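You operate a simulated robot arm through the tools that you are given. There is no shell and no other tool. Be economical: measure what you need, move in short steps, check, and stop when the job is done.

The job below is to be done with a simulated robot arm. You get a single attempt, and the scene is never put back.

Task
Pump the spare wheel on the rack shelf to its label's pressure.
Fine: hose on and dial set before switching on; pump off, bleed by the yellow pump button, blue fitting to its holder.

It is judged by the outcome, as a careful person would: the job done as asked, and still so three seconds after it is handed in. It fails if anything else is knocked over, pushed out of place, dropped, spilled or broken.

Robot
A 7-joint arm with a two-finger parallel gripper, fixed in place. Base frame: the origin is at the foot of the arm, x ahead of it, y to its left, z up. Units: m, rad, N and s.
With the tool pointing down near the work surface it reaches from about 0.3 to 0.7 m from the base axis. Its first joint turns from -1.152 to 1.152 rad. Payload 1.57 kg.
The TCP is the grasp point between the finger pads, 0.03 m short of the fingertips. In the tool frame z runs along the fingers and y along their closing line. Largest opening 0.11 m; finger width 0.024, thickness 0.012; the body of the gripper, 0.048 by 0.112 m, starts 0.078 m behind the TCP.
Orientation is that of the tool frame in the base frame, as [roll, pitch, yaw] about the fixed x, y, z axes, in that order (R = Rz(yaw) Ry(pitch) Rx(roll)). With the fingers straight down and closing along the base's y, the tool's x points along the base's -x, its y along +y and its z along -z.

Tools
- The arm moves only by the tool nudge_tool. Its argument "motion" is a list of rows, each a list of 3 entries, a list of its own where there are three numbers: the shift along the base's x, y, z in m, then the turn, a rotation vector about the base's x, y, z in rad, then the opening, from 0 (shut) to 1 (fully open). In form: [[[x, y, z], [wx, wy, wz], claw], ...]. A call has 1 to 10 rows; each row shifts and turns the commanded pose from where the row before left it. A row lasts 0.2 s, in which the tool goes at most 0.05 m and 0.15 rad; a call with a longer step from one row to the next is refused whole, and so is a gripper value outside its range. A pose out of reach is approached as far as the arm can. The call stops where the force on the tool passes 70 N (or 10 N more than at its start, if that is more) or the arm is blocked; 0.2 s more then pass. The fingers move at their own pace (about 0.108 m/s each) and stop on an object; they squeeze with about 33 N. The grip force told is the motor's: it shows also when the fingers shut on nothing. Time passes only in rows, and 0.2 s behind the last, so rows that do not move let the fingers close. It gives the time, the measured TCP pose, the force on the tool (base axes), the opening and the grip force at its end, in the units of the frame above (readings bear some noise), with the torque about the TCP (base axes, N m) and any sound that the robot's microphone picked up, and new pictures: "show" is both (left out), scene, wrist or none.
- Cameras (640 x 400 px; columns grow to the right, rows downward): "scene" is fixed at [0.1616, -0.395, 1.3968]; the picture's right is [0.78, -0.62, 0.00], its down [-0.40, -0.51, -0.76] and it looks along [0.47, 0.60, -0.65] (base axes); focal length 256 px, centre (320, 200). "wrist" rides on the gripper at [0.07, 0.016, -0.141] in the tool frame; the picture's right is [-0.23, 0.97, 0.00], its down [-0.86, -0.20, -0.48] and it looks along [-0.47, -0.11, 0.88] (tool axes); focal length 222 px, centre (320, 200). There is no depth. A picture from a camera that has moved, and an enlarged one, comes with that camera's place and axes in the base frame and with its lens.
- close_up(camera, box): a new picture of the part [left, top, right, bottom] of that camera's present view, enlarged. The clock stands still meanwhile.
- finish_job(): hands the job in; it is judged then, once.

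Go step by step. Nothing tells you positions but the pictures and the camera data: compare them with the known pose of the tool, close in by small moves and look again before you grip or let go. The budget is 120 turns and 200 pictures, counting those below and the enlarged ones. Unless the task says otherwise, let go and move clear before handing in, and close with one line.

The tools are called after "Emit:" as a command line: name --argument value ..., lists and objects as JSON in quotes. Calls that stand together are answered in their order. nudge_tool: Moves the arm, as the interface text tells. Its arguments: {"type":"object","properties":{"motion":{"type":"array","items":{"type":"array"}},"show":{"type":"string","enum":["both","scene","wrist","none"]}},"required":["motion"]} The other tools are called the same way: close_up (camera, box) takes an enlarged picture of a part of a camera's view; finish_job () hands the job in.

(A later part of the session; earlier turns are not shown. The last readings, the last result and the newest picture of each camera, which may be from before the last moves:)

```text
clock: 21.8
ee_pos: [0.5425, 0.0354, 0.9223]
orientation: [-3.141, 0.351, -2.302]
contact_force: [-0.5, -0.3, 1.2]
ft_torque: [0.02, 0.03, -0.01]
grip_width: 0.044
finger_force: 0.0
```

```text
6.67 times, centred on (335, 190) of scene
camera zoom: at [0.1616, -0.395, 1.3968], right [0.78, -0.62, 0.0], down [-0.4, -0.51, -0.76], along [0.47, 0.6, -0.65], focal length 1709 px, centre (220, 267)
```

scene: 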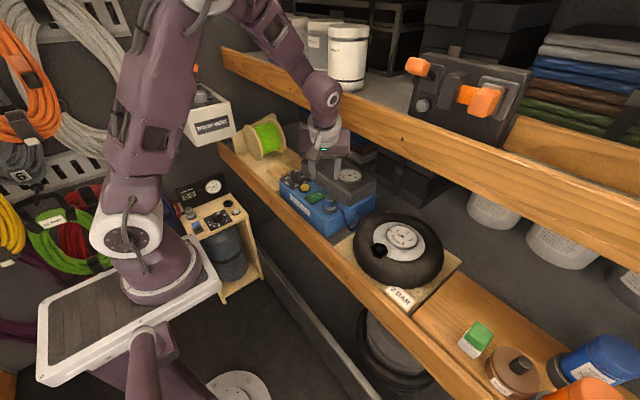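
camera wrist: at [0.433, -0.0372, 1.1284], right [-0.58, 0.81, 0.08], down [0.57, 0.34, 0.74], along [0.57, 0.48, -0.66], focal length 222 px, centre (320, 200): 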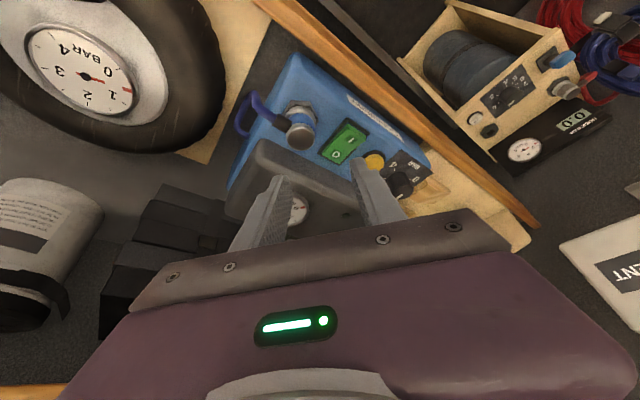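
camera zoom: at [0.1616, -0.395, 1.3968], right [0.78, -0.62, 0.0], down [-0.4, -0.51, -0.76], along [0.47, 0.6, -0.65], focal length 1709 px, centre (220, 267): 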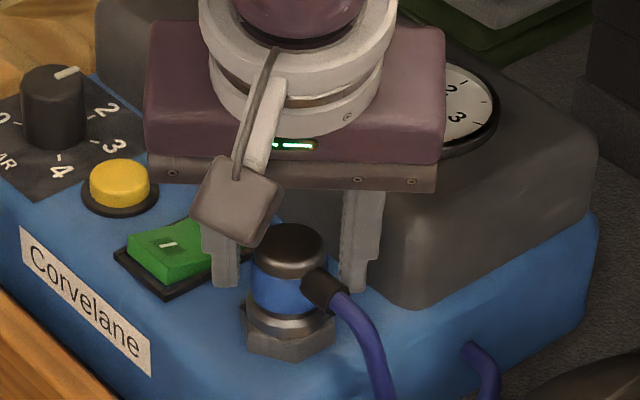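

Well aligned, but the lower-left finger is close to the hose stub. I'll rotate a little more about z and shift slightly away from the stub before closing.

Emit:
nudge_tool --motion '[[[0.001, 0.003, 0], [0, 0, 0.12], 0.4], [[0, 0, 0], [0, 0, 0], 0.4]]' --show "none"

Emit:
close_up --camera "wrist" --box '[240, 110, 400, 210]'

```text
clock: 22.4
ee_pos: [0.5445, 0.0377, 0.9231]
orientation: [-3.141, 0.35, -2.183]
contact_force: [-0.4, 0.6, 0.8]
ft_torque: [0.01, 0.01, 0.0]
grip_width: 0.0441
finger_force: 0.1
```

```text
4.00 times, centred on (320, 160) of wrist
camera zoom: at [0.4653, -0.0454, 1.0312], right [-0.68, 0.73, 0.08], down [0.53, 0.41, 0.74], along [0.51, 0.54, -0.67], focal length 888 px, centre (320, 360)
```

zoom: 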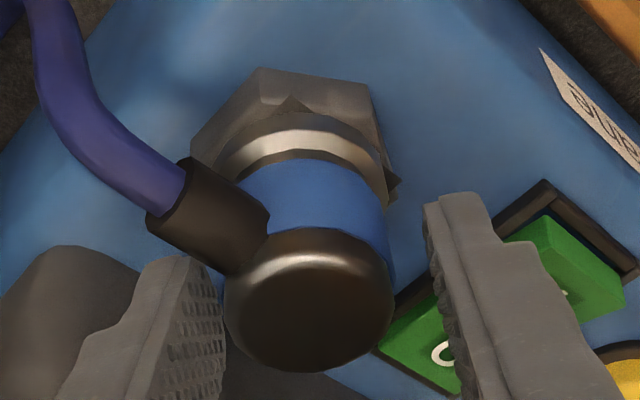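

The fitting sits nearer the left finger, so I'll trim to centre it and then close softly.

Emit:
nudge_tool --motion '[[[0.0037, 0.001, 0], [0, 0, 0], 0.4], [[0, 0, 0], [0, 0, 0], 0.36], [[0, 0, 0], [0, 0, 0], 0.2], [[0, 0, 0], [0, 0, 0], 0.2], [[0, 0, 0], [0, 0, 0], 0.2]]'

Emit:
close_up --camera "wrist" --box '[240, 110, 400, 210]'

```text
clock: 23.6
ee_pos: [0.5496, 0.0376, 0.923]
orientation: [-3.138, 0.351, -2.182]
contact_force: [-0.4, -0.2, 0.3]
ft_torque: [0.03, -0.03, -0.01]
grip_width: 0.0305
finger_force: 32.8
heard: snap
camera wrist: at [0.4696, -0.0455, 1.0313], right [-0.67, 0.73, 0.08], down [0.53, 0.41, 0.74], along [0.52, 0.54, -0.66], focal length 222 px, centre (320, 200)
```

scene: 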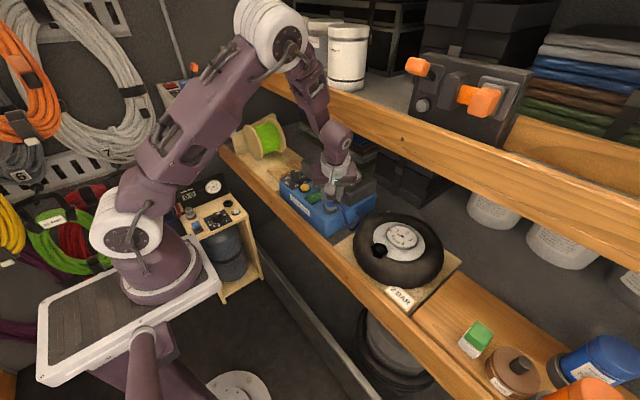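
wrist: 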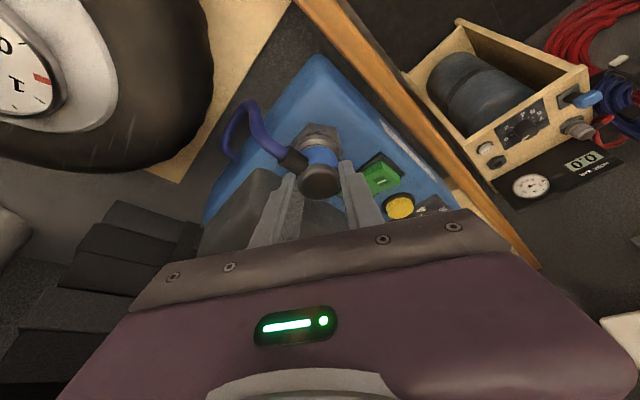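

```text
4.00 times, centred on (320, 160) of wrist
camera zoom: at [0.4696, -0.0455, 1.0313], right [-0.67, 0.73, 0.08], down [0.53, 0.41, 0.74], along [0.52, 0.54, -0.66], focal length 888 px, centre (320, 360)
```

zoom: 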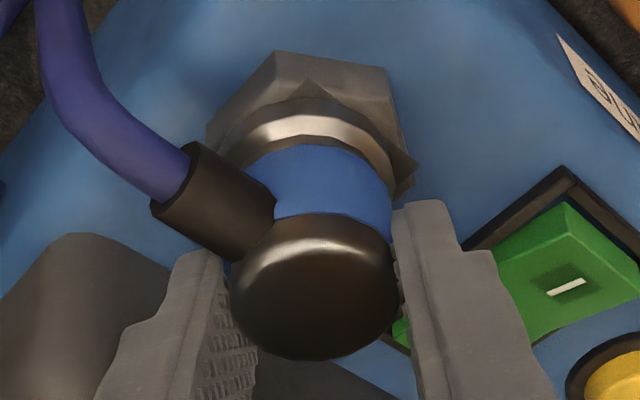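

A snap was heard and the fitting is held (30 mm wide). I'll lift it slowly and look.

Emit:
nudge_tool --motion '[[[0, 0, 0.01], [0, 0, 0], 0.2], [[0, 0, 0.015], [0, 0, 0], 0.2], [[0, 0, 0.02], [0, 0, 0], 0.2], [[-0.005, 0, 0.02], [0, 0, 0], 0.2], [[0, 0, 0], [0, 0, 0], 0.2]]'

Emit:
close_up --camera "scene" --box '[290, 130, 400, 220]'

```text
clock: 24.8
ee_pos: [0.5423, 0.0395, 0.9881]
orientation: [-3.14, 0.351, -2.182]
contact_force: [-0.1, 0.2, 0.4]
ft_torque: [0.0, 0.0, 0.0]
grip_width: 0.0303
finger_force: 33.1
camera wrist: at [0.4628, -0.0445, 1.0969], right [-0.68, 0.73, 0.08], down [0.53, 0.41, 0.74], along [0.51, 0.54, -0.67], focal length 222 px, centre (320, 200)
```

scene: 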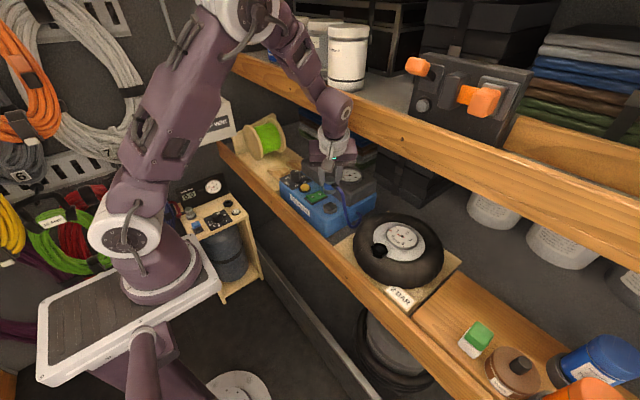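
wrist: 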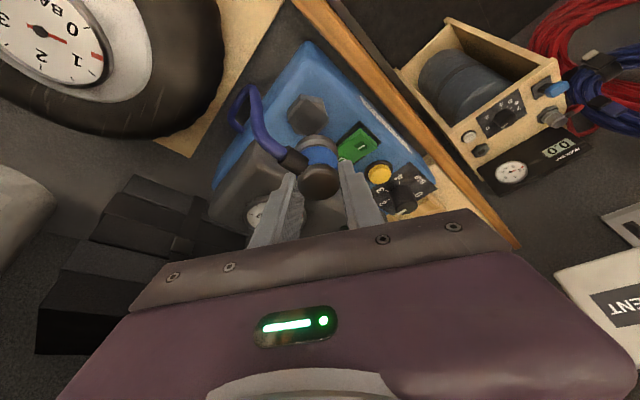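

```text
4.44 times, centred on (345, 175) of scene
camera zoom: at [0.1616, -0.395, 1.3968], right [0.78, -0.62, 0.0], down [-0.4, -0.51, -0.76], along [0.47, 0.6, -0.65], focal length 1139 px, centre (209, 311)
```

zoom: 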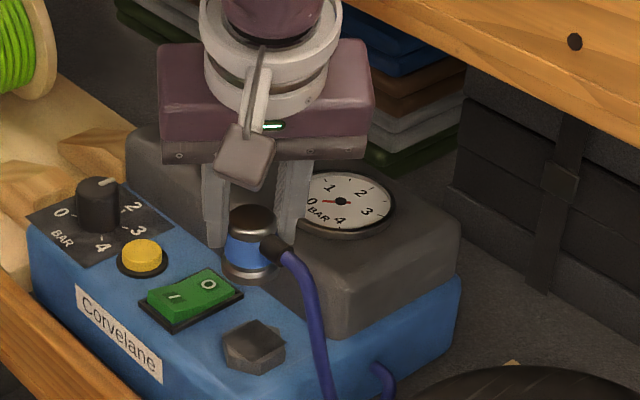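

The fitting is out, and its holder is a plain hex block at about (0.548, 0.0375). Now carrying it over toward the valve at roughly (0.537, -0.164).

Emit:
nudge_tool --motion '[[[-0.003, -0.03, 0.005], [0, 0, 0], 0.2], [[-0.003, -0.035, 0], [0, 0, 0], 0.2], [[0, -0.035, 0], [0, 0, 0], 0.2], [[0, -0.035, 0], [0, 0, 0], 0.2], [[0, -0.035, 0], [0, 0, 0], 0.2], [[0, -0.033, 0], [0, 0, 0], 0.2], [[0, 0, 0], [0, 0, 0], 0.2], [[0, 0, 0], [0, 0, 0], 0.2]]'

Emit:
close_up --camera "wrist" --box '[240, 60, 400, 210]'

Emit:
close_up --camera "scene" --box '[320, 150, 460, 290]'

```text
clock: 26.6
ee_pos: [0.5382, -0.1648, 0.9926]
orientation: [-3.14, 0.35, -2.181]
contact_force: [1.2, 0.0, -0.1]
ft_torque: [0.01, 0.0, 0.02]
grip_width: 0.03
finger_force: 32.5
camera wrist: at [0.458, -0.2485, 1.1011], right [-0.68, 0.73, 0.08], down [0.53, 0.41, 0.74], along [0.51, 0.54, -0.67], focal length 222 px, centre (320, 200)
```

scene: 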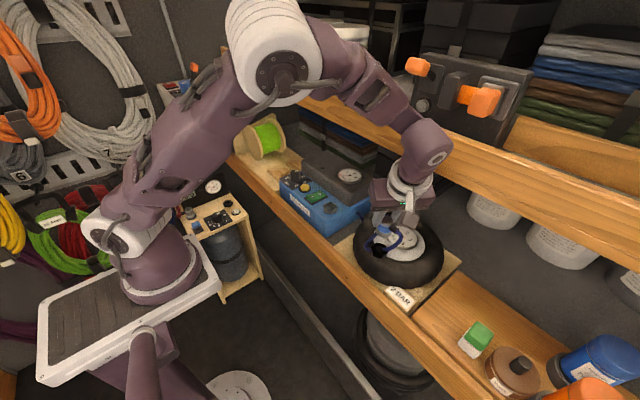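
wrist: 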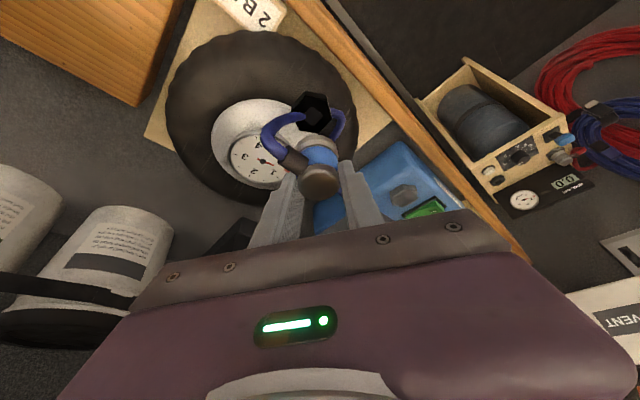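

```text
2.67 times, centred on (320, 135) of wrist
camera zoom: at [0.458, -0.2485, 1.1011], right [-0.68, 0.73, 0.08], down [0.53, 0.41, 0.74], along [0.51, 0.54, -0.67], focal length 592 px, centre (320, 373)
```

zoom: 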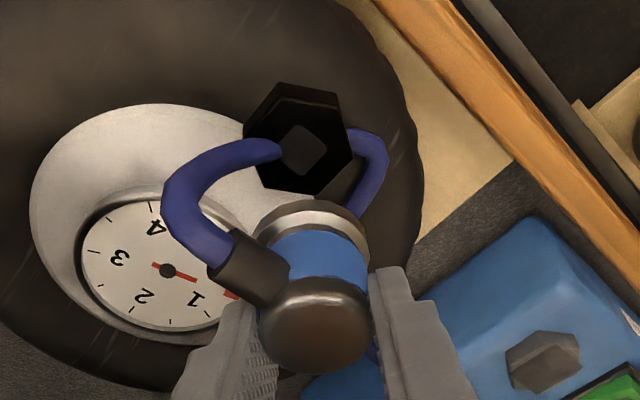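

```text
2.86 times, centred on (390, 220) of scene
camera zoom: at [0.1616, -0.3951, 1.3968], right [0.78, -0.62, 0.0], down [-0.4, -0.51, -0.76], along [0.47, 0.6, -0.65], focal length 732 px, centre (120, 143)
```

zoom: 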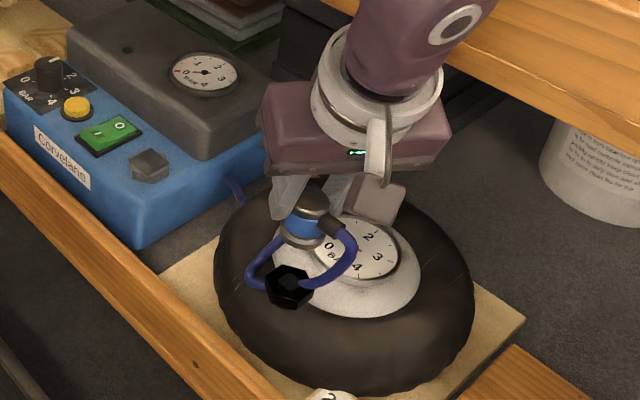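

The valve appears almost directly beneath the held fitting. I'll descend to just above it and recheck.

Emit:
nudge_tool --motion '[[[0.001, 0.0015, -0.015], [0, 0, 0], 0.2], [[0, 0, -0.015], [0, 0, 0], 0.2], [[0, 0, -0.012], [0, 0, 0], 0.2], [[0, 0, 0], [0, 0, 0], 0.2]]'

Emit:
close_up --camera "wrist" --box '[240, 100, 400, 200]'

Emit:
close_up --camera "scene" --box '[350, 200, 430, 265]'

```text
clock: 27.6
ee_pos: [0.5366, -0.1623, 0.95]
orientation: [-3.141, 0.351, -2.181]
contact_force: [-0.3, 0.1, -0.5]
ft_torque: [-0.02, -0.02, 0.02]
grip_width: 0.0302
finger_force: 33.2
camera wrist: at [0.4588, -0.2463, 1.0589], right [-0.68, 0.73, 0.08], down [0.53, 0.41, 0.74], along [0.51, 0.54, -0.67], focal length 222 px, centre (320, 200)
```

scene: 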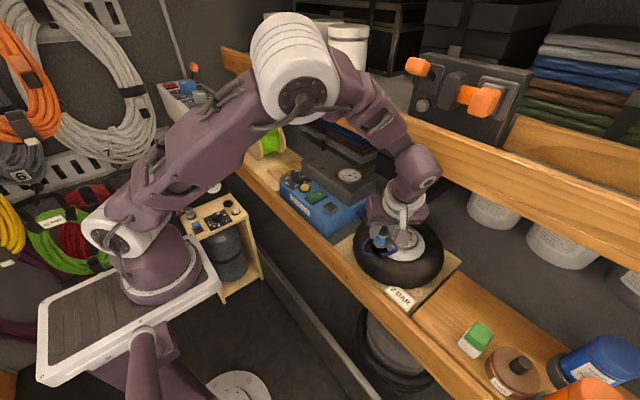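
wrist: 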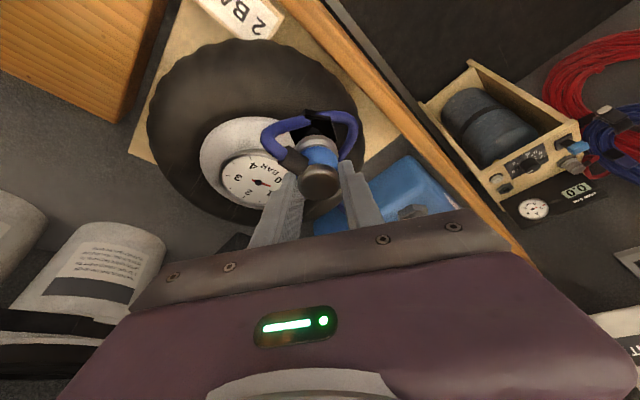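

```text
4.00 times, centred on (320, 150) of wrist
camera zoom: at [0.4588, -0.2463, 1.0589], right [-0.68, 0.73, 0.08], down [0.53, 0.41, 0.74], along [0.51, 0.54, -0.67], focal length 888 px, centre (320, 400)
```

zoom: 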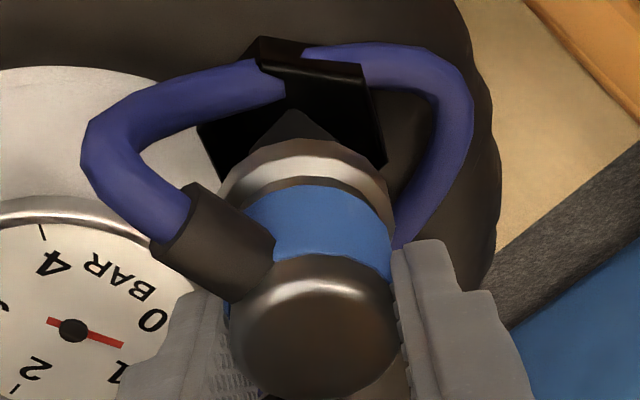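

```text
6.15 times, centred on (390, 232) of scene
camera zoom: at [0.1616, -0.395, 1.3968], right [0.78, -0.62, 0.0], down [-0.4, -0.51, -0.76], along [0.47, 0.6, -0.65], focal length 1577 px, centre (-111, 0)
```

zoom: 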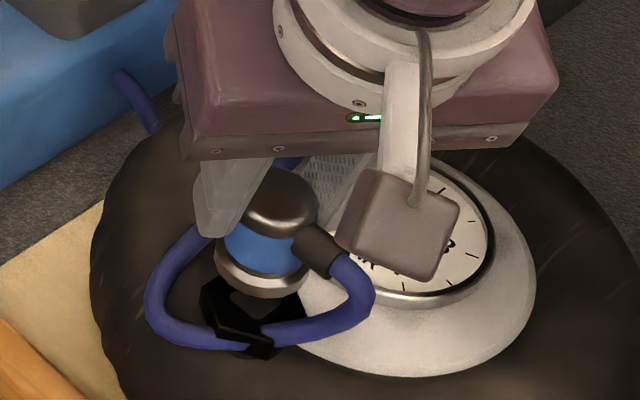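

Both views show the fitting aligned above the valve with a gap of roughly 16 mm. Lowering in small steps while watching force and sound.

Emit:
nudge_tool --motion '[[[0, 0, -0.006], [0, 0, 0], 0.2], [[0, 0, -0.004], [0, 0, 0], 0.2], [[0, 0, -0.003], [0, 0, 0], 0.2], [[0, 0, -0.002], [0, 0, 0], 0.2], [[0, 0, 0], [0, 0, 0], 0.2]]' --show "none"

Emit:
close_up --camera "wrist" --box '[240, 100, 400, 200]'

Emit:
close_up --camera "scene" --box '[350, 200, 430, 265]'

```text
clock: 28.8
ee_pos: [0.538, -0.1623, 0.9357]
orientation: [3.141, 0.351, -2.182]
contact_force: [0.3, -0.4, -0.9]
ft_torque: [0.03, 0.01, 0.0]
grip_width: 0.0303
finger_force: 33.0
```

```text
4.00 times, centred on (320, 150) of wrist
camera zoom: at [0.4591, -0.246, 1.0443], right [-0.68, 0.73, 0.08], down [0.53, 0.41, 0.74], along [0.51, 0.54, -0.67], focal length 888 px, centre (320, 400)
```

zoom: 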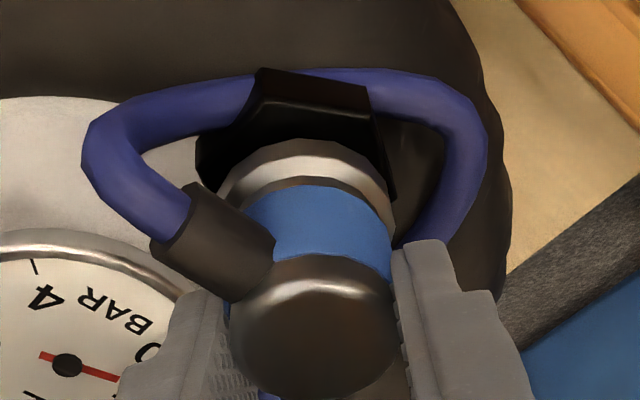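

```text
6.15 times, centred on (390, 232) of scene
camera zoom: at [0.1616, -0.395, 1.3968], right [0.78, -0.62, 0.0], down [-0.4, -0.51, -0.76], along [0.47, 0.6, -0.65], focal length 1577 px, centre (-111, 0)
```

zoom: 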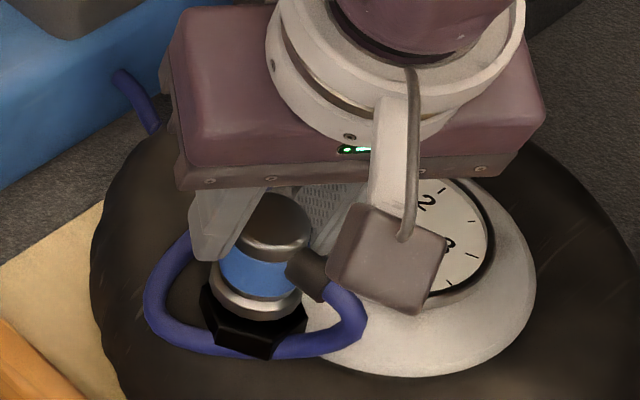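

Almost seated, and there is still no contact force. Continuing down in small steps.

Emit:
nudge_tool --motion '[[[0, 0, -0.002], [0, 0, 0], 0.2], [[0, 0, -0.002], [0, 0, 0], 0.2], [[0, 0, -0.002], [0, 0, 0], 0.2], [[0, 0, 0], [0, 0, 0], 0.2]]' --show "none"

Emit:
close_up --camera "scene" --box '[350, 200, 430, 265]'

```text
clock: 29.8
ee_pos: [0.5371, -0.1621, 0.9305]
orientation: [-3.138, 0.351, -2.18]
contact_force: [-7.6, 0.1, 23.9]
ft_torque: [-0.02, 0.42, 0.01]
grip_width: 0.0305
finger_force: 32.7
```

```text
6.15 times, centred on (390, 232) of scene
camera zoom: at [0.161, -0.3949, 1.3969], right [0.78, -0.62, 0.0], down [-0.4, -0.51, -0.76], along [0.47, 0.6, -0.65], focal length 1577 px, centre (-111, 0)
```

zoom: 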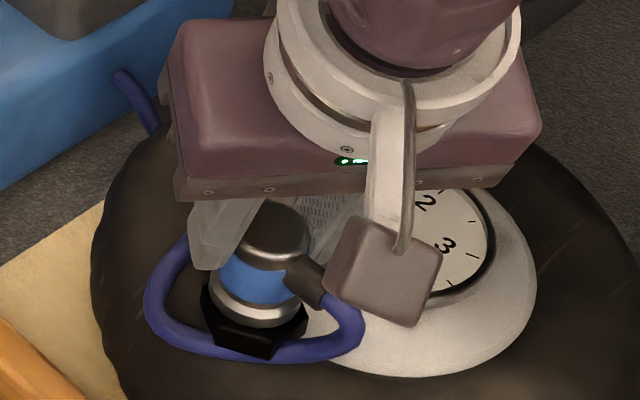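

Contact: 24 N up with a -x component, suggesting the fitting is slightly too far in +x. I'll shift -x by 2 mm and press a little more.

Emit:
nudge_tool --motion '[[[0, 0, 0.001], [0, 0, 0], 0.2], [[-0.002, 0, 0], [0, 0, 0], 0.2], [[0, 0, -0.002], [0, 0, 0], 0.2], [[0, 0, -0.001], [0, 0, 0], 0.2], [[0, 0, 0], [0, 0, 0], 0.2]]' --show "none"

Emit:
close_up --camera "wrist" --box '[240, 100, 400, 200]'

```text
clock: 31.0
ee_pos: [0.5367, -0.163, 0.9292]
orientation: [3.141, 0.35, -2.179]
contact_force: [4.5, 4.4, 24.0]
ft_torque: [0.05, -0.14, 0.05]
grip_width: 0.0304
finger_force: 33.2
```

```text
4.00 times, centred on (320, 150) of wrist
camera zoom: at [0.4572, -0.2461, 1.0368], right [-0.68, 0.73, 0.08], down [0.53, 0.41, 0.74], along [0.51, 0.54, -0.66], focal length 888 px, centre (320, 400)
```

zoom: 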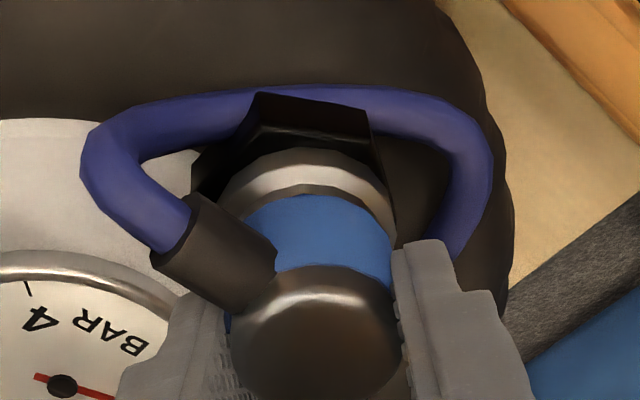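

The lateral load is now balanced. Pressing further down, up to about 50 N, and listening for a snap.

Emit:
nudge_tool --motion '[[[0.0007, 0.0005, -0.001], [0, 0, 0], 0.2], [[0, 0, -0.001], [0, 0, 0], 0.2], [[0, 0, -0.001], [0, 0, 0], 0.2], [[0, 0, 0], [0, 0, 0], 0.2]]' --show "none"

```text
clock: 32.0
ee_pos: [0.5368, -0.1628, 0.9247]
orientation: [-3.139, 0.35, -2.182]
contact_force: [-5.4, 0.4, 49.4]
ft_torque: [-0.2, 0.28, -0.02]
grip_width: 0.0303
finger_force: 32.7
```

Emit:
close_up --camera "wrist" --box '[240, 100, 400, 200]'

Emit:
close_up --camera "scene" --box '[350, 200, 430, 265]'

```text
4.00 times, centred on (320, 150) of wrist
camera zoom: at [0.4572, -0.2462, 1.0343], right [-0.68, 0.73, 0.08], down [0.53, 0.41, 0.74], along [0.51, 0.54, -0.66], focal length 888 px, centre (320, 400)
```

zoom: 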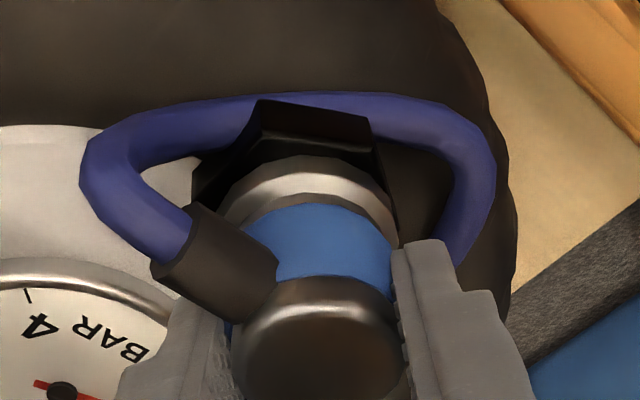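

```text
6.15 times, centred on (390, 232) of scene
camera zoom: at [0.1607, -0.3948, 1.397], right [0.78, -0.62, 0.0], down [-0.4, -0.51, -0.76], along [0.47, 0.6, -0.65], focal length 1577 px, centre (-111, 0)
```

zoom: 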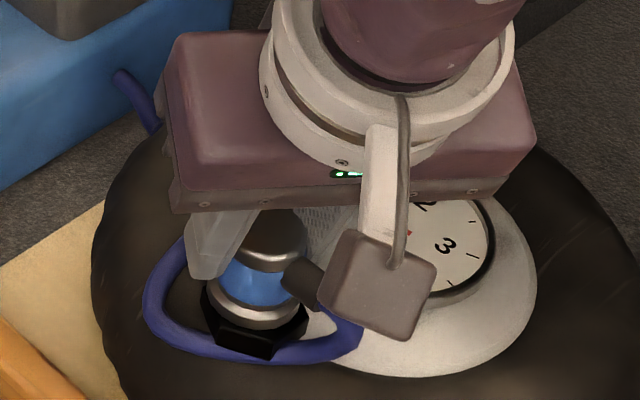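

No snap yet; the fitting looks about 1.5 mm off along the finger line. I'll ease off, shift, and press again.

Emit:
nudge_tool --motion '[[[0, 0, 0.003], [0, 0, 0], 0.2], [[0.0012, -0.001, 0], [0, 0, 0], 0.2], [[0, 0, -0.002], [0, 0, 0], 0.2], [[0, 0, -0.001], [0, 0, 0], 0.2], [[0, 0, 0], [0, 0, 0], 0.2]]' --show "none"

Emit:
close_up --camera "wrist" --box '[260, 110, 380, 200]'

Emit:
close_up --camera "scene" --box '[362, 220, 407, 262]'

```text
clock: 33.2
ee_pos: [0.5371, -0.1618, 0.9249]
orientation: [-3.141, 0.349, -2.182]
contact_force: [-22.4, 4.6, 65.2]
ft_torque: [-0.06, 1.12, -0.12]
grip_width: 0.0305
finger_force: 32.9
```

```text
4.44 times, centred on (320, 155) of wrist
camera zoom: at [0.458, -0.2463, 1.0343], right [-0.68, 0.73, 0.08], down [0.53, 0.41, 0.74], along [0.51, 0.54, -0.66], focal length 987 px, centre (320, 400)
```

zoom: 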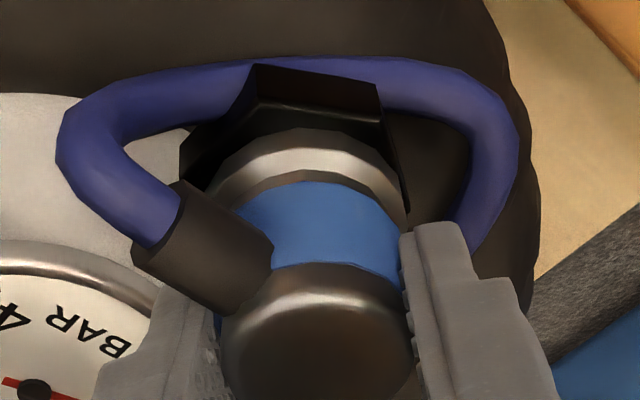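

```text
9.52 times, centred on (384, 241) of scene
camera zoom: at [0.1599, -0.3946, 1.3971], right [0.78, -0.62, 0.0], down [-0.4, -0.51, -0.76], along [0.48, 0.6, -0.65], focal length 2441 px, centre (-294, -190)
```

zoom: 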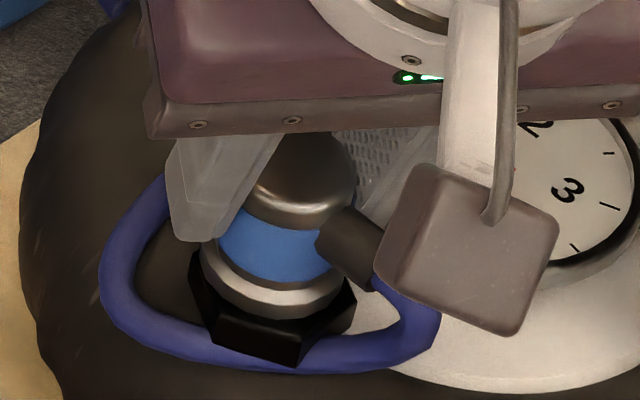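

The views show it flush and aligned within about 1 mm, but no snap was reported. I'll unload gently to test whether it is latched (a pull-down force would show).

Emit:
nudge_tool --motion '[[[0, 0, 0.002], [0, 0, 0], 0.2], [[0, 0, 0.002], [0, 0, 0], 0.2], [[0, 0, 0.001], [0, 0, 0], 0.2], [[0, 0, 0], [0, 0, 0], 0.2]]' --show "none"

Emit:
close_up --camera "scene" --box '[362, 220, 407, 262]'

Emit:
close_up --camera "scene" --box '[328, 195, 358, 222]'

```text
clock: 34.2
ee_pos: [0.5382, -0.1641, 0.9286]
orientation: [-3.141, 0.349, -2.181]
contact_force: [0.2, -0.6, -1.1]
ft_torque: [-0.03, -0.04, -0.04]
grip_width: 0.0306
finger_force: 33.2
```

```text
9.52 times, centred on (384, 241) of scene
camera zoom: at [0.1616, -0.395, 1.3968], right [0.78, -0.62, 0.0], down [-0.4, -0.51, -0.76], along [0.47, 0.6, -0.65], focal length 2441 px, centre (-294, -190)
```

zoom: 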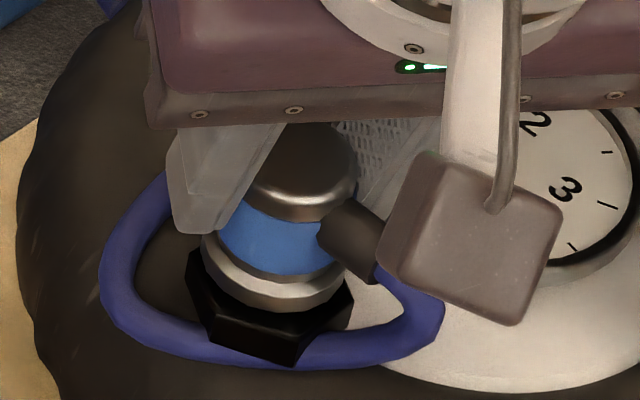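

```text
14.81 times, centred on (343, 208) of scene
camera zoom: at [0.1616, -0.395, 1.3968], right [0.78, -0.62, 0.0], down [-0.4, -0.51, -0.76], along [0.47, 0.6, -0.65], focal length 3797 px, centre (-21, 74)
```

zoom: 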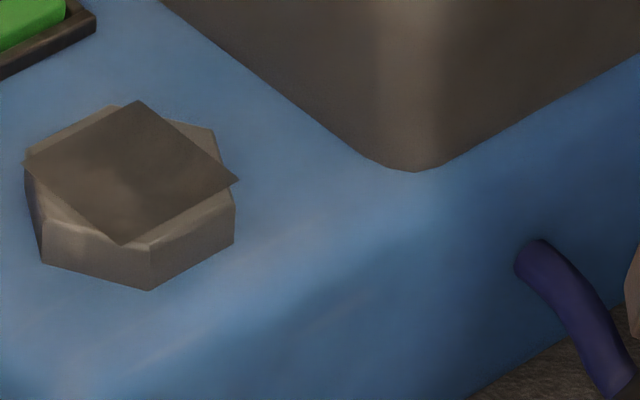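

It isn't latched yet, but it sits very close. I'll shift slightly toward (-x, -y), as the scene view suggests, and press again.

Emit:
nudge_tool --motion '[[[-0.001, -0.0016, 0], [0, 0, 0], 0.2], [[0, 0, -0.002], [0, 0, 0], 0.2], [[0, 0, -0.0015], [0, 0, 0], 0.2], [[0, 0, -0.001], [0, 0, 0], 0.2], [[0, 0, 0], [0, 0, 0], 0.2]]' --show "none"

```text
clock: 35.6
ee_pos: [0.5364, -0.166, 0.9256]
orientation: [3.14, 0.349, -2.181]
contact_force: [-13.2, 1.0, 22.1]
ft_torque: [0.06, 0.26, -0.07]
grip_width: 0.0308
finger_force: 33.0
heard: snap
stopped in row 5: the force on the tool passed its limit at 71 N (the readings are from after the stop); the commanded pose is now the measured one
```

A snap was heard — the fitting seems latched on the valve. Checking with pictures before releasing.

Emit:
close_up --camera "scene" --box '[355, 215, 415, 270]'

Emit:
close_up --camera "wrist" --box '[240, 100, 400, 200]'

```text
7.27 times, centred on (385, 242) of scene
camera zoom: at [0.1609, -0.3949, 1.3969], right [0.78, -0.62, 0.0], down [-0.4, -0.51, -0.76], along [0.47, 0.6, -0.65], focal length 1864 px, centre (-153, -109)
```

zoom: 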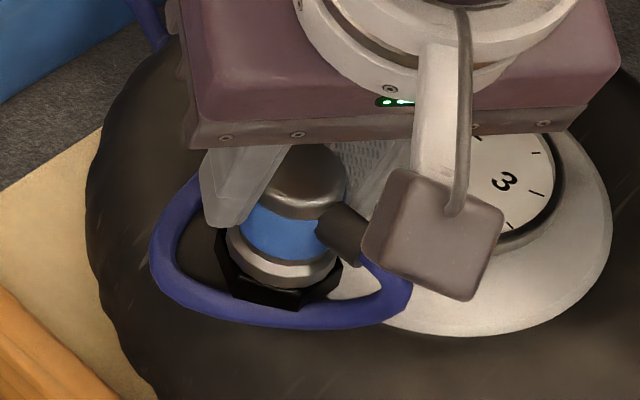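

```text
4.00 times, centred on (320, 150) of wrist
camera zoom: at [0.4565, -0.2493, 1.0353], right [-0.68, 0.73, 0.08], down [0.53, 0.41, 0.74], along [0.51, 0.54, -0.67], focal length 888 px, centre (320, 400)
```

zoom: 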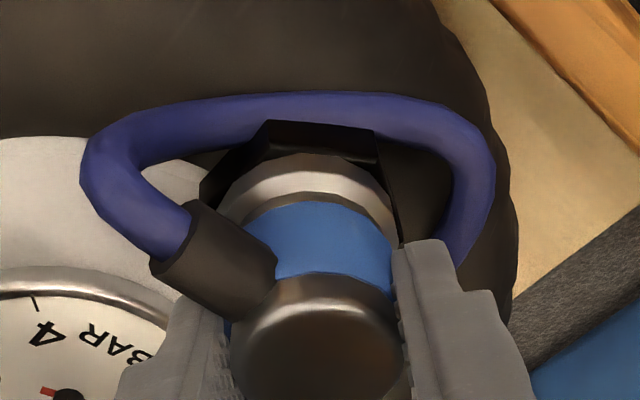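

The ring now sits lower over the hex. Opening and withdrawing straight up.

Emit:
nudge_tool --motion '[[[0, 0, 0], [0, 0, 0], 0.42], [[0, 0, 0], [0, 0, 0], 0.42], [[0, 0, 0.015], [0, 0, 0], 0.42], [[0, 0, 0.025], [0, 0, 0], 0.42], [[-0.01, 0, 0.035], [0, 0, 0], 0.42], [[-0.01, 0, 0.03], [0, 0, 0], 0.42], [[0, 0, 0], [0, 0, 0], 0.42]]'

Emit:
close_up --camera "scene" --box '[355, 210, 435, 275]'

```text
clock: 37.2
ee_pos: [0.5166, -0.1659, 1.0324]
orientation: [3.142, 0.349, -2.182]
contact_force: [-0.4, -0.4, 0.4]
ft_torque: [0.02, 0.03, 0.02]
grip_width: 0.0464
finger_force: 0.0
camera wrist: at [0.4362, -0.2502, 1.1407], right [-0.68, 0.73, 0.08], down [0.53, 0.41, 0.74], along [0.51, 0.54, -0.67], focal length 222 px, centre (320, 200)
```

scene: 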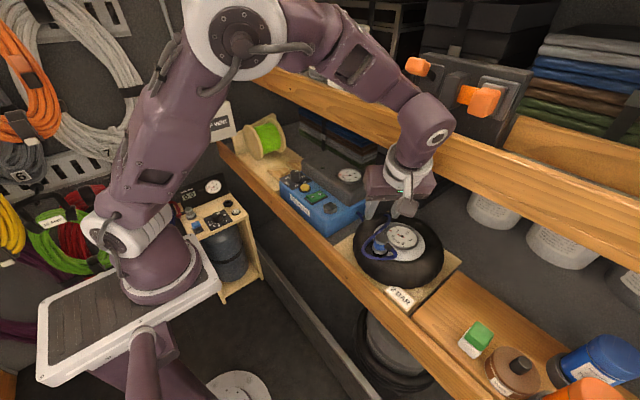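
wrist: 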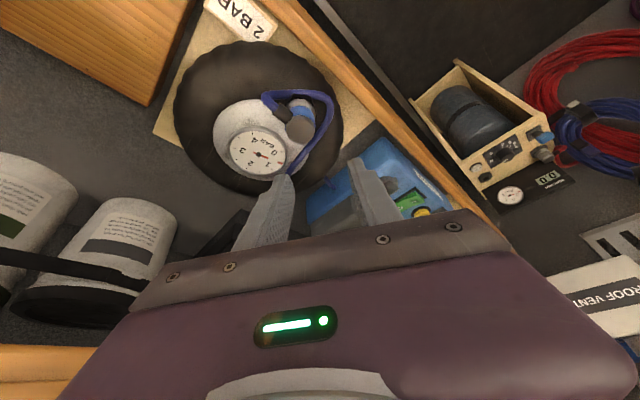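

```text
6.15 times, centred on (395, 242) of scene
camera zoom: at [0.1616, -0.395, 1.3968], right [0.78, -0.62, 0.0], down [-0.4, -0.51, -0.76], along [0.47, 0.6, -0.65], focal length 1577 px, centre (-142, -62)
```

zoom: 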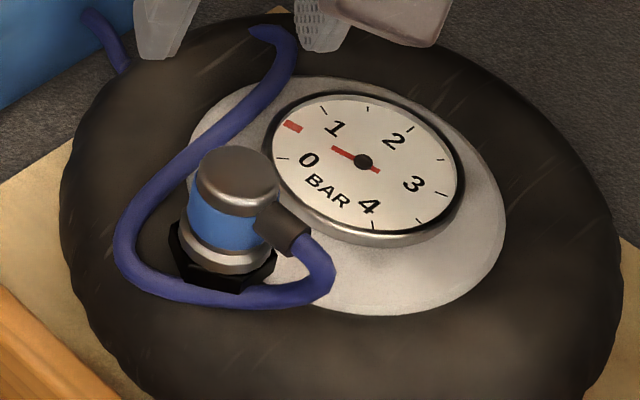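

The hose is on and stays on. Now for the switch, I'll look closely at the rocker to see which end is up.

Emit:
close_up --camera "scene" --box '[295, 175, 335, 205]'

Emit:
close_up --camera "wrist" --box '[330, 130, 460, 230]'

```text
13.33 times, centred on (315, 190) of scene
camera zoom: at [0.1616, -0.395, 1.3968], right [0.78, -0.62, 0.0], down [-0.4, -0.51, -0.76], along [0.47, 0.6, -0.65], focal length 3417 px, centre (387, 333)
```

zoom: 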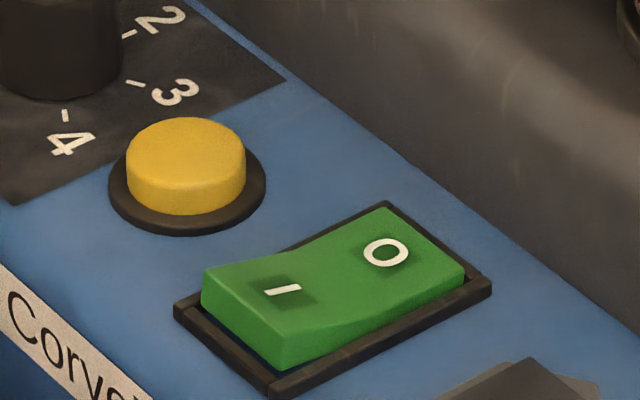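

```text
4.00 times, centred on (395, 180) of wrist
camera zoom: at [0.4362, -0.2502, 1.1407], right [-0.68, 0.73, 0.08], down [0.53, 0.41, 0.74], along [0.51, 0.54, -0.67], focal length 888 px, centre (20, 280)
```

zoom: 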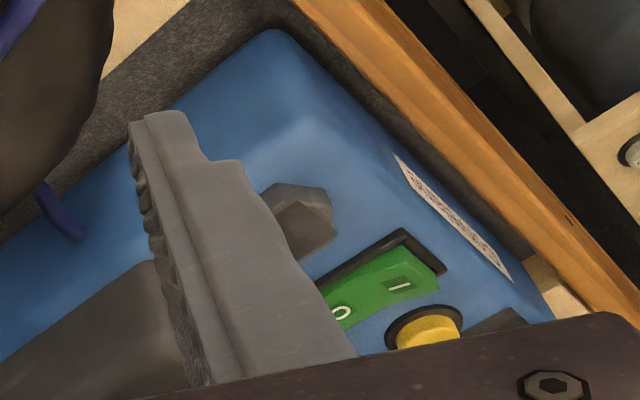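

The rocker is off (O pressed, I end up at the front). Its centre is near (0.542, 0.104), so I'll press at about (0.526, 0.104). Moving there with closed fingers, leaning toward -x.

Emit:
nudge_tool --motion '[[[-0.01, 0.035, 0.005], [0, 0, -0.137], 0.2], [[0, 0.04, 0], [0, 0, -0.137], 0], [[0, 0.04, 0], [0, 0, -0.137], 0], [[0, 0.04, 0], [0, 0, -0.137], 0], [[0.005, 0.04, 0], [0, 0, -0.137], 0], [[0.01, 0.04, -0.01], [0, 0, -0.137], 0], [[0.004, 0.035, -0.02], [0, 0, -0.137], 0], [[0, 0, -0.03], [0, 0, 0], 0], [[0, 0, 0], [0, 0, 0], 0]]'

Emit:
close_up --camera "wrist" --box '[220, 90, 420, 210]'

Emit:
close_up --camera "scene" --box '[270, 130, 370, 220]'

```text
clock: 39.2
ee_pos: [0.5245, 0.1041, 0.9745]
orientation: [3.142, 0.349, 3.141]
contact_force: [-0.6, -1.0, 0.2]
ft_torque: [0.01, 0.01, 0.0]
grip_width: 0.0
finger_force: 21.3
camera wrist: at [0.4093, 0.1209, 1.083], right [0.21, 0.97, 0.08], down [0.64, -0.2, 0.74], along [0.74, -0.11, -0.67], focal length 222 px, centre (320, 200)
```

scene: 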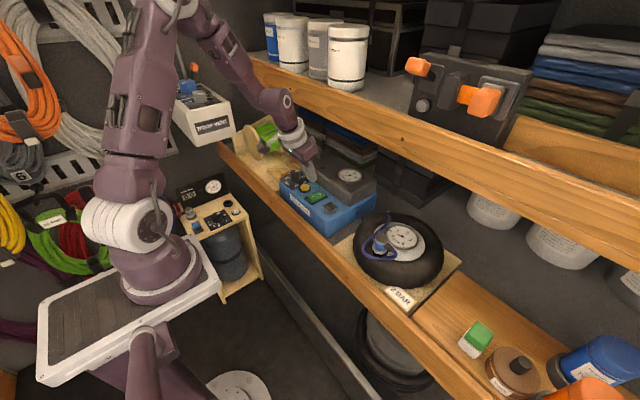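
wrist: 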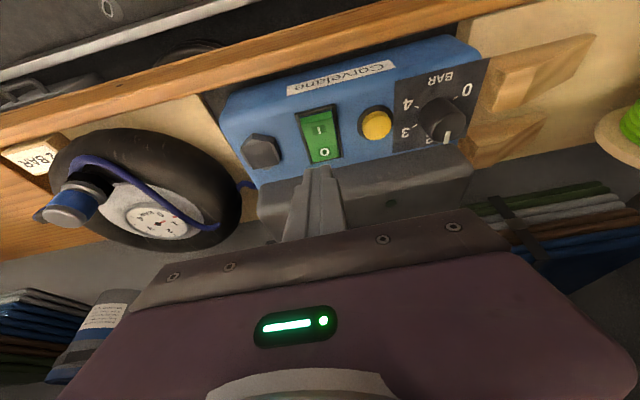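

```text
3.20 times, centred on (320, 150) of wrist
camera zoom: at [0.4093, 0.1209, 1.083], right [0.21, 0.97, 0.08], down [0.64, -0.2, 0.74], along [0.74, -0.11, -0.67], focal length 711 px, centre (320, 360)
```

zoom: 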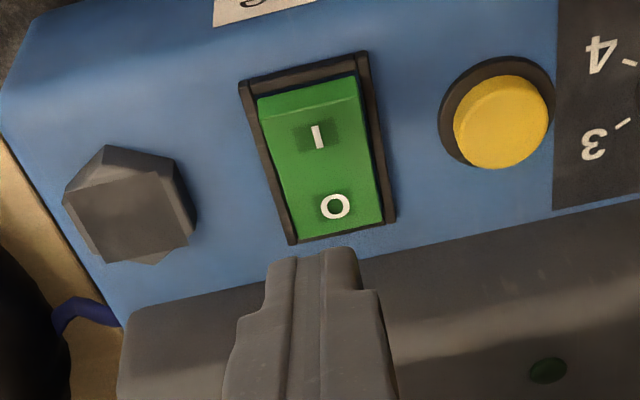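

```text
4.44 times, centred on (320, 175) of scene
camera zoom: at [0.1616, -0.395, 1.3968], right [0.78, -0.62, 0.0], down [-0.4, -0.51, -0.76], along [0.47, 0.6, -0.65], focal length 1139 px, centre (320, 311)
```

zoom: 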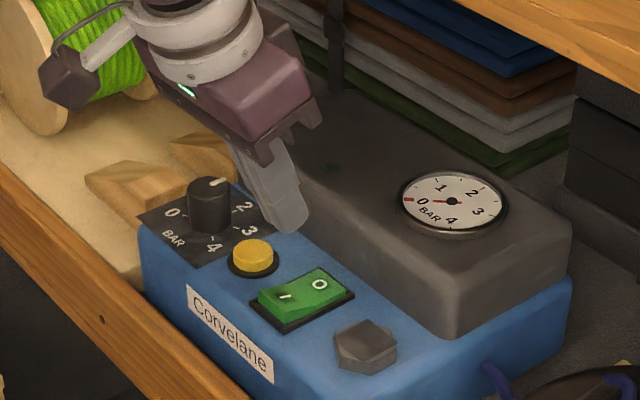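

Label I is at about (0.524, 0.110). I'll align over it and press down gradually.

Emit:
nudge_tool --motion '[[[-0.002, 0.006, -0.02], [0, 0, 0], 0], [[0, 0, -0.017], [0, 0, 0], 0], [[0, 0, 0], [0, 0, 0], 0]]' --show "none"

Emit:
close_up --camera "scene" --box '[285, 150, 355, 210]'

Emit:
close_up --camera "wrist" --box '[240, 100, 400, 200]'

```text
clock: 40.0
ee_pos: [0.5221, 0.1116, 0.9366]
orientation: [-3.141, 0.349, 3.141]
contact_force: [-0.5, 0.0, -0.2]
ft_torque: [0.01, -0.01, 0.01]
grip_width: 0.0
finger_force: 21.4
```

```text
6.67 times, centred on (320, 180) of scene
camera zoom: at [0.1616, -0.395, 1.3968], right [0.78, -0.62, 0.0], down [-0.4, -0.51, -0.76], along [0.47, 0.6, -0.65], focal length 1709 px, centre (320, 333)
```

zoom: 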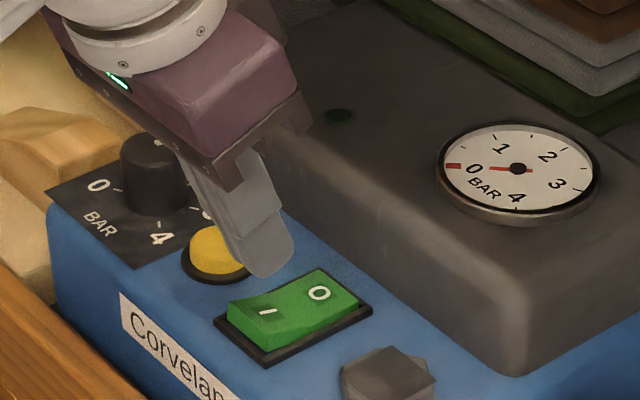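

```text
4.00 times, centred on (320, 150) of wrist
camera zoom: at [0.4083, 0.1264, 1.0459], right [0.21, 0.97, 0.08], down [0.64, -0.2, 0.74], along [0.74, -0.11, -0.67], focal length 888 px, centre (320, 400)
```

zoom: 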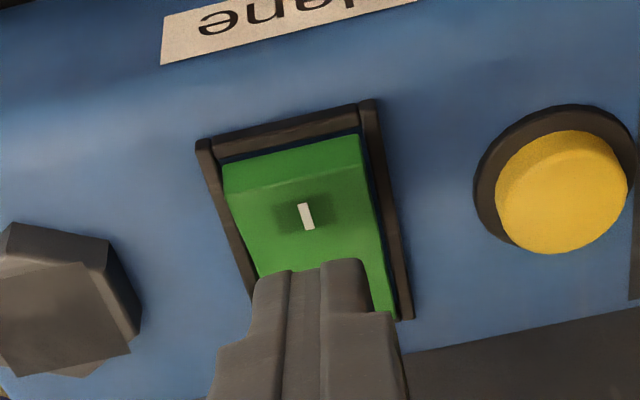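

The tip looks slightly beyond the I mark. I'll shift a few millimetres back and press down in small steps.

Emit:
nudge_tool --motion '[[[-0.003, -0.003, 0], [0, 0, 0], 0], [[0, 0, -0.005], [0, 0, 0], 0], [[0, 0, -0.004], [0, 0, 0], 0], [[0, 0, -0.003], [0, 0, 0], 0], [[0, 0, -0.002], [0, 0, 0], 0], [[0, 0, 0], [0, 0, 0], 0]]' --show "none"

Emit:
close_up --camera "scene" --box '[285, 150, 355, 210]'

```text
clock: 41.4
ee_pos: [0.5204, 0.107, 0.9234]
orientation: [3.142, 0.349, -3.139]
contact_force: [-0.2, -0.5, 0.0]
ft_torque: [0.01, -0.02, -0.02]
grip_width: 0.0
finger_force: 21.2
```

```text
6.67 times, centred on (320, 180) of scene
camera zoom: at [0.1616, -0.395, 1.3968], right [0.78, -0.62, 0.0], down [-0.4, -0.51, -0.76], along [0.47, 0.6, -0.65], focal length 1709 px, centre (320, 333)
```

zoom: 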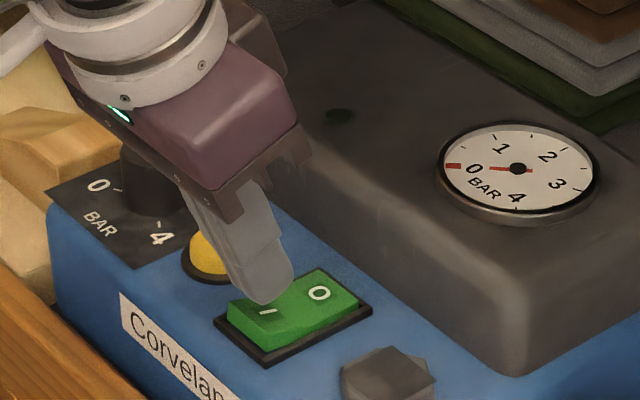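

The tip is right over the I mark. Continuing down to press.

Emit:
nudge_tool --motion '[[[0, 0, -0.003], [0, 0, 0], 0], [[0, 0, -0.003], [0, 0, 0], 0], [[0, 0, -0.002], [0, 0, 0], 0], [[0, 0, 0], [0, 0, 0], 0]]' --show "none"

Emit:
close_up --camera "scene" --box '[285, 150, 355, 210]'

```text
clock: 42.4
ee_pos: [0.5208, 0.1081, 0.9159]
orientation: [-3.142, 0.348, -3.139]
contact_force: [0.4, 0.5, -0.2]
ft_torque: [-0.01, 0.0, -0.01]
grip_width: 0.0
finger_force: 21.7
```

```text
6.67 times, centred on (320, 180) of scene
camera zoom: at [0.1616, -0.395, 1.3968], right [0.78, -0.62, 0.0], down [-0.4, -0.51, -0.76], along [0.47, 0.6, -0.65], focal length 1709 px, centre (320, 333)
```

zoom: 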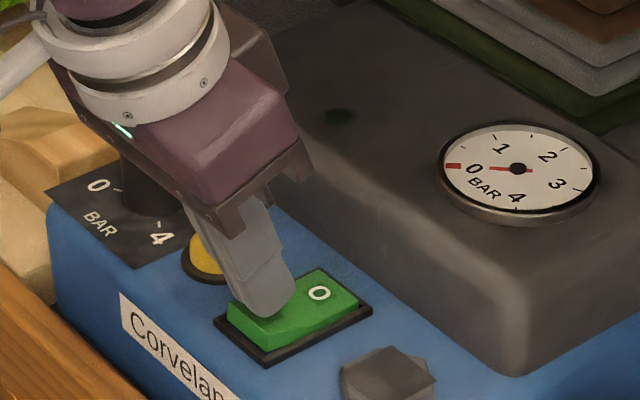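

Emit:
nudge_tool --motion '[[[0, 0, -0.002], [0, 0, 0], 0], [[0, 0, -0.002], [0, 0, 0], 0], [[0, 0, -0.002], [0, 0, 0], 0], [[0, 0, 0], [0, 0, 0], 0]]' --show "scene"

Emit:
close_up --camera "scene" --box '[285, 150, 355, 210]'

```text
clock: 43.4
ee_pos: [0.5211, 0.1056, 0.9107]
orientation: [-3.141, 0.35, -3.14]
contact_force: [1.2, 0.2, 0.6]
ft_torque: [0.01, 0.01, -0.01]
grip_width: 0.0
finger_force: 21.3
```

scene: 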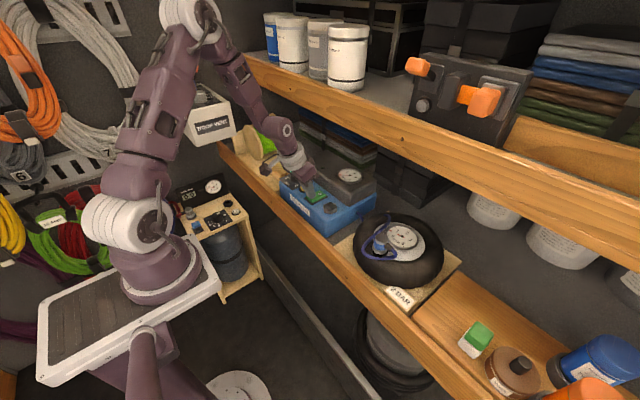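

```text
6.67 times, centred on (320, 180) of scene
camera zoom: at [0.1616, -0.395, 1.3968], right [0.78, -0.62, 0.0], down [-0.4, -0.51, -0.76], along [0.47, 0.6, -0.65], focal length 1709 px, centre (320, 333)
```

zoom: 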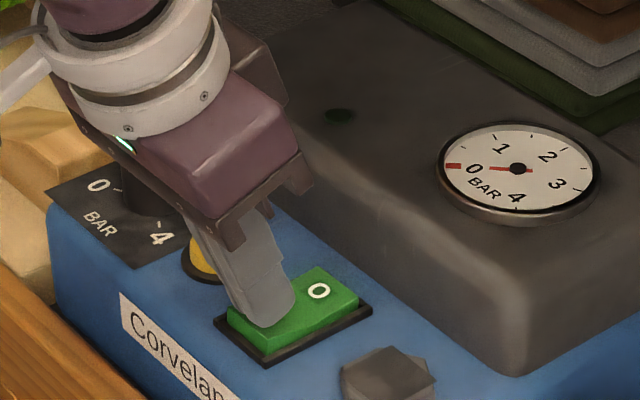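

Emit:
nudge_tool --motion '[[[0.001, 0.002, -0.002], [0, 0, 0], 0], [[0, 0, -0.002], [0, 0, 0], 0], [[0, 0, -0.002], [0, 0, 0], 0], [[0, 0, 0], [0, 0, 0], 0]]' --show "none"

Emit:
close_up --camera "scene" --box '[285, 150, 355, 210]'

```text
clock: 44.4
ee_pos: [0.5213, 0.1098, 0.9052]
orientation: [3.141, 0.351, -3.139]
contact_force: [-10.1, -3.5, 27.5]
ft_torque: [-0.14, 0.38, 0.31]
grip_width: 0.0002
finger_force: 21.2
```

```text
6.67 times, centred on (320, 180) of scene
camera zoom: at [0.1609, -0.3952, 1.3968], right [0.78, -0.62, 0.0], down [-0.4, -0.51, -0.76], along [0.47, 0.6, -0.65], focal length 1709 px, centre (320, 333)
```

zoom: 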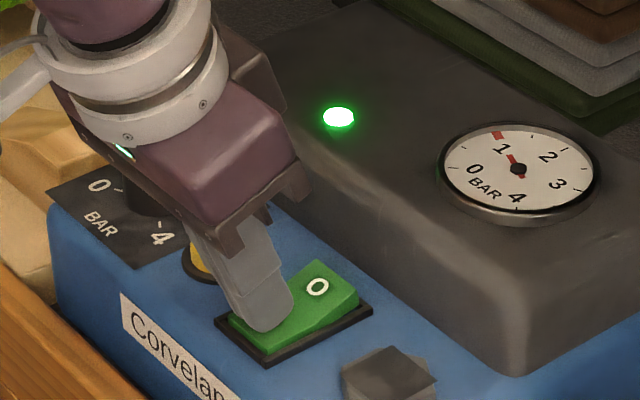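

The pump is on: the lamp is green and its gauge is climbing. Backing off upward and watching both gauges.

Emit:
nudge_tool --motion '[[[0, 0, 0.01], [0, 0, 0], 0], [[0, 0, 0.02], [0, 0, 0], 0], [[0, 0, 0.015], [0, 0, 0], 0]]' --show "none"

Emit:
close_up --camera "scene" --box '[290, 150, 450, 280]'

```text
clock: 45.2
ee_pos: [0.5202, 0.1108, 0.9496]
orientation: [-3.141, 0.35, -3.141]
contact_force: [-0.1, -0.4, -0.3]
ft_torque: [-0.03, -0.03, 0.02]
grip_width: 0.0
finger_force: 20.8
```

```text
3.08 times, centred on (370, 215) of scene
camera zoom: at [0.1616, -0.395, 1.3968], right [0.78, -0.62, 0.0], down [-0.4, -0.51, -0.76], along [0.47, 0.6, -0.65], focal length 789 px, centre (166, 154)
```

zoom: 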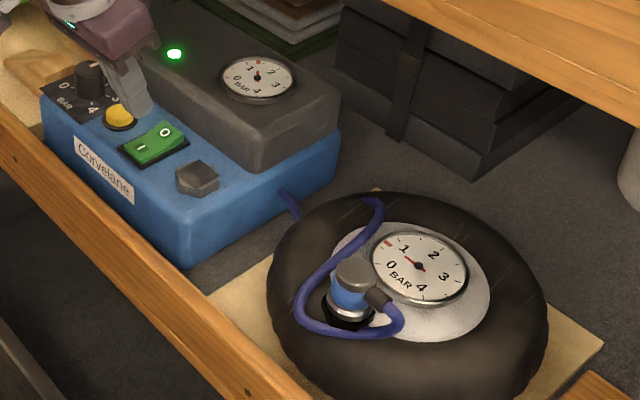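

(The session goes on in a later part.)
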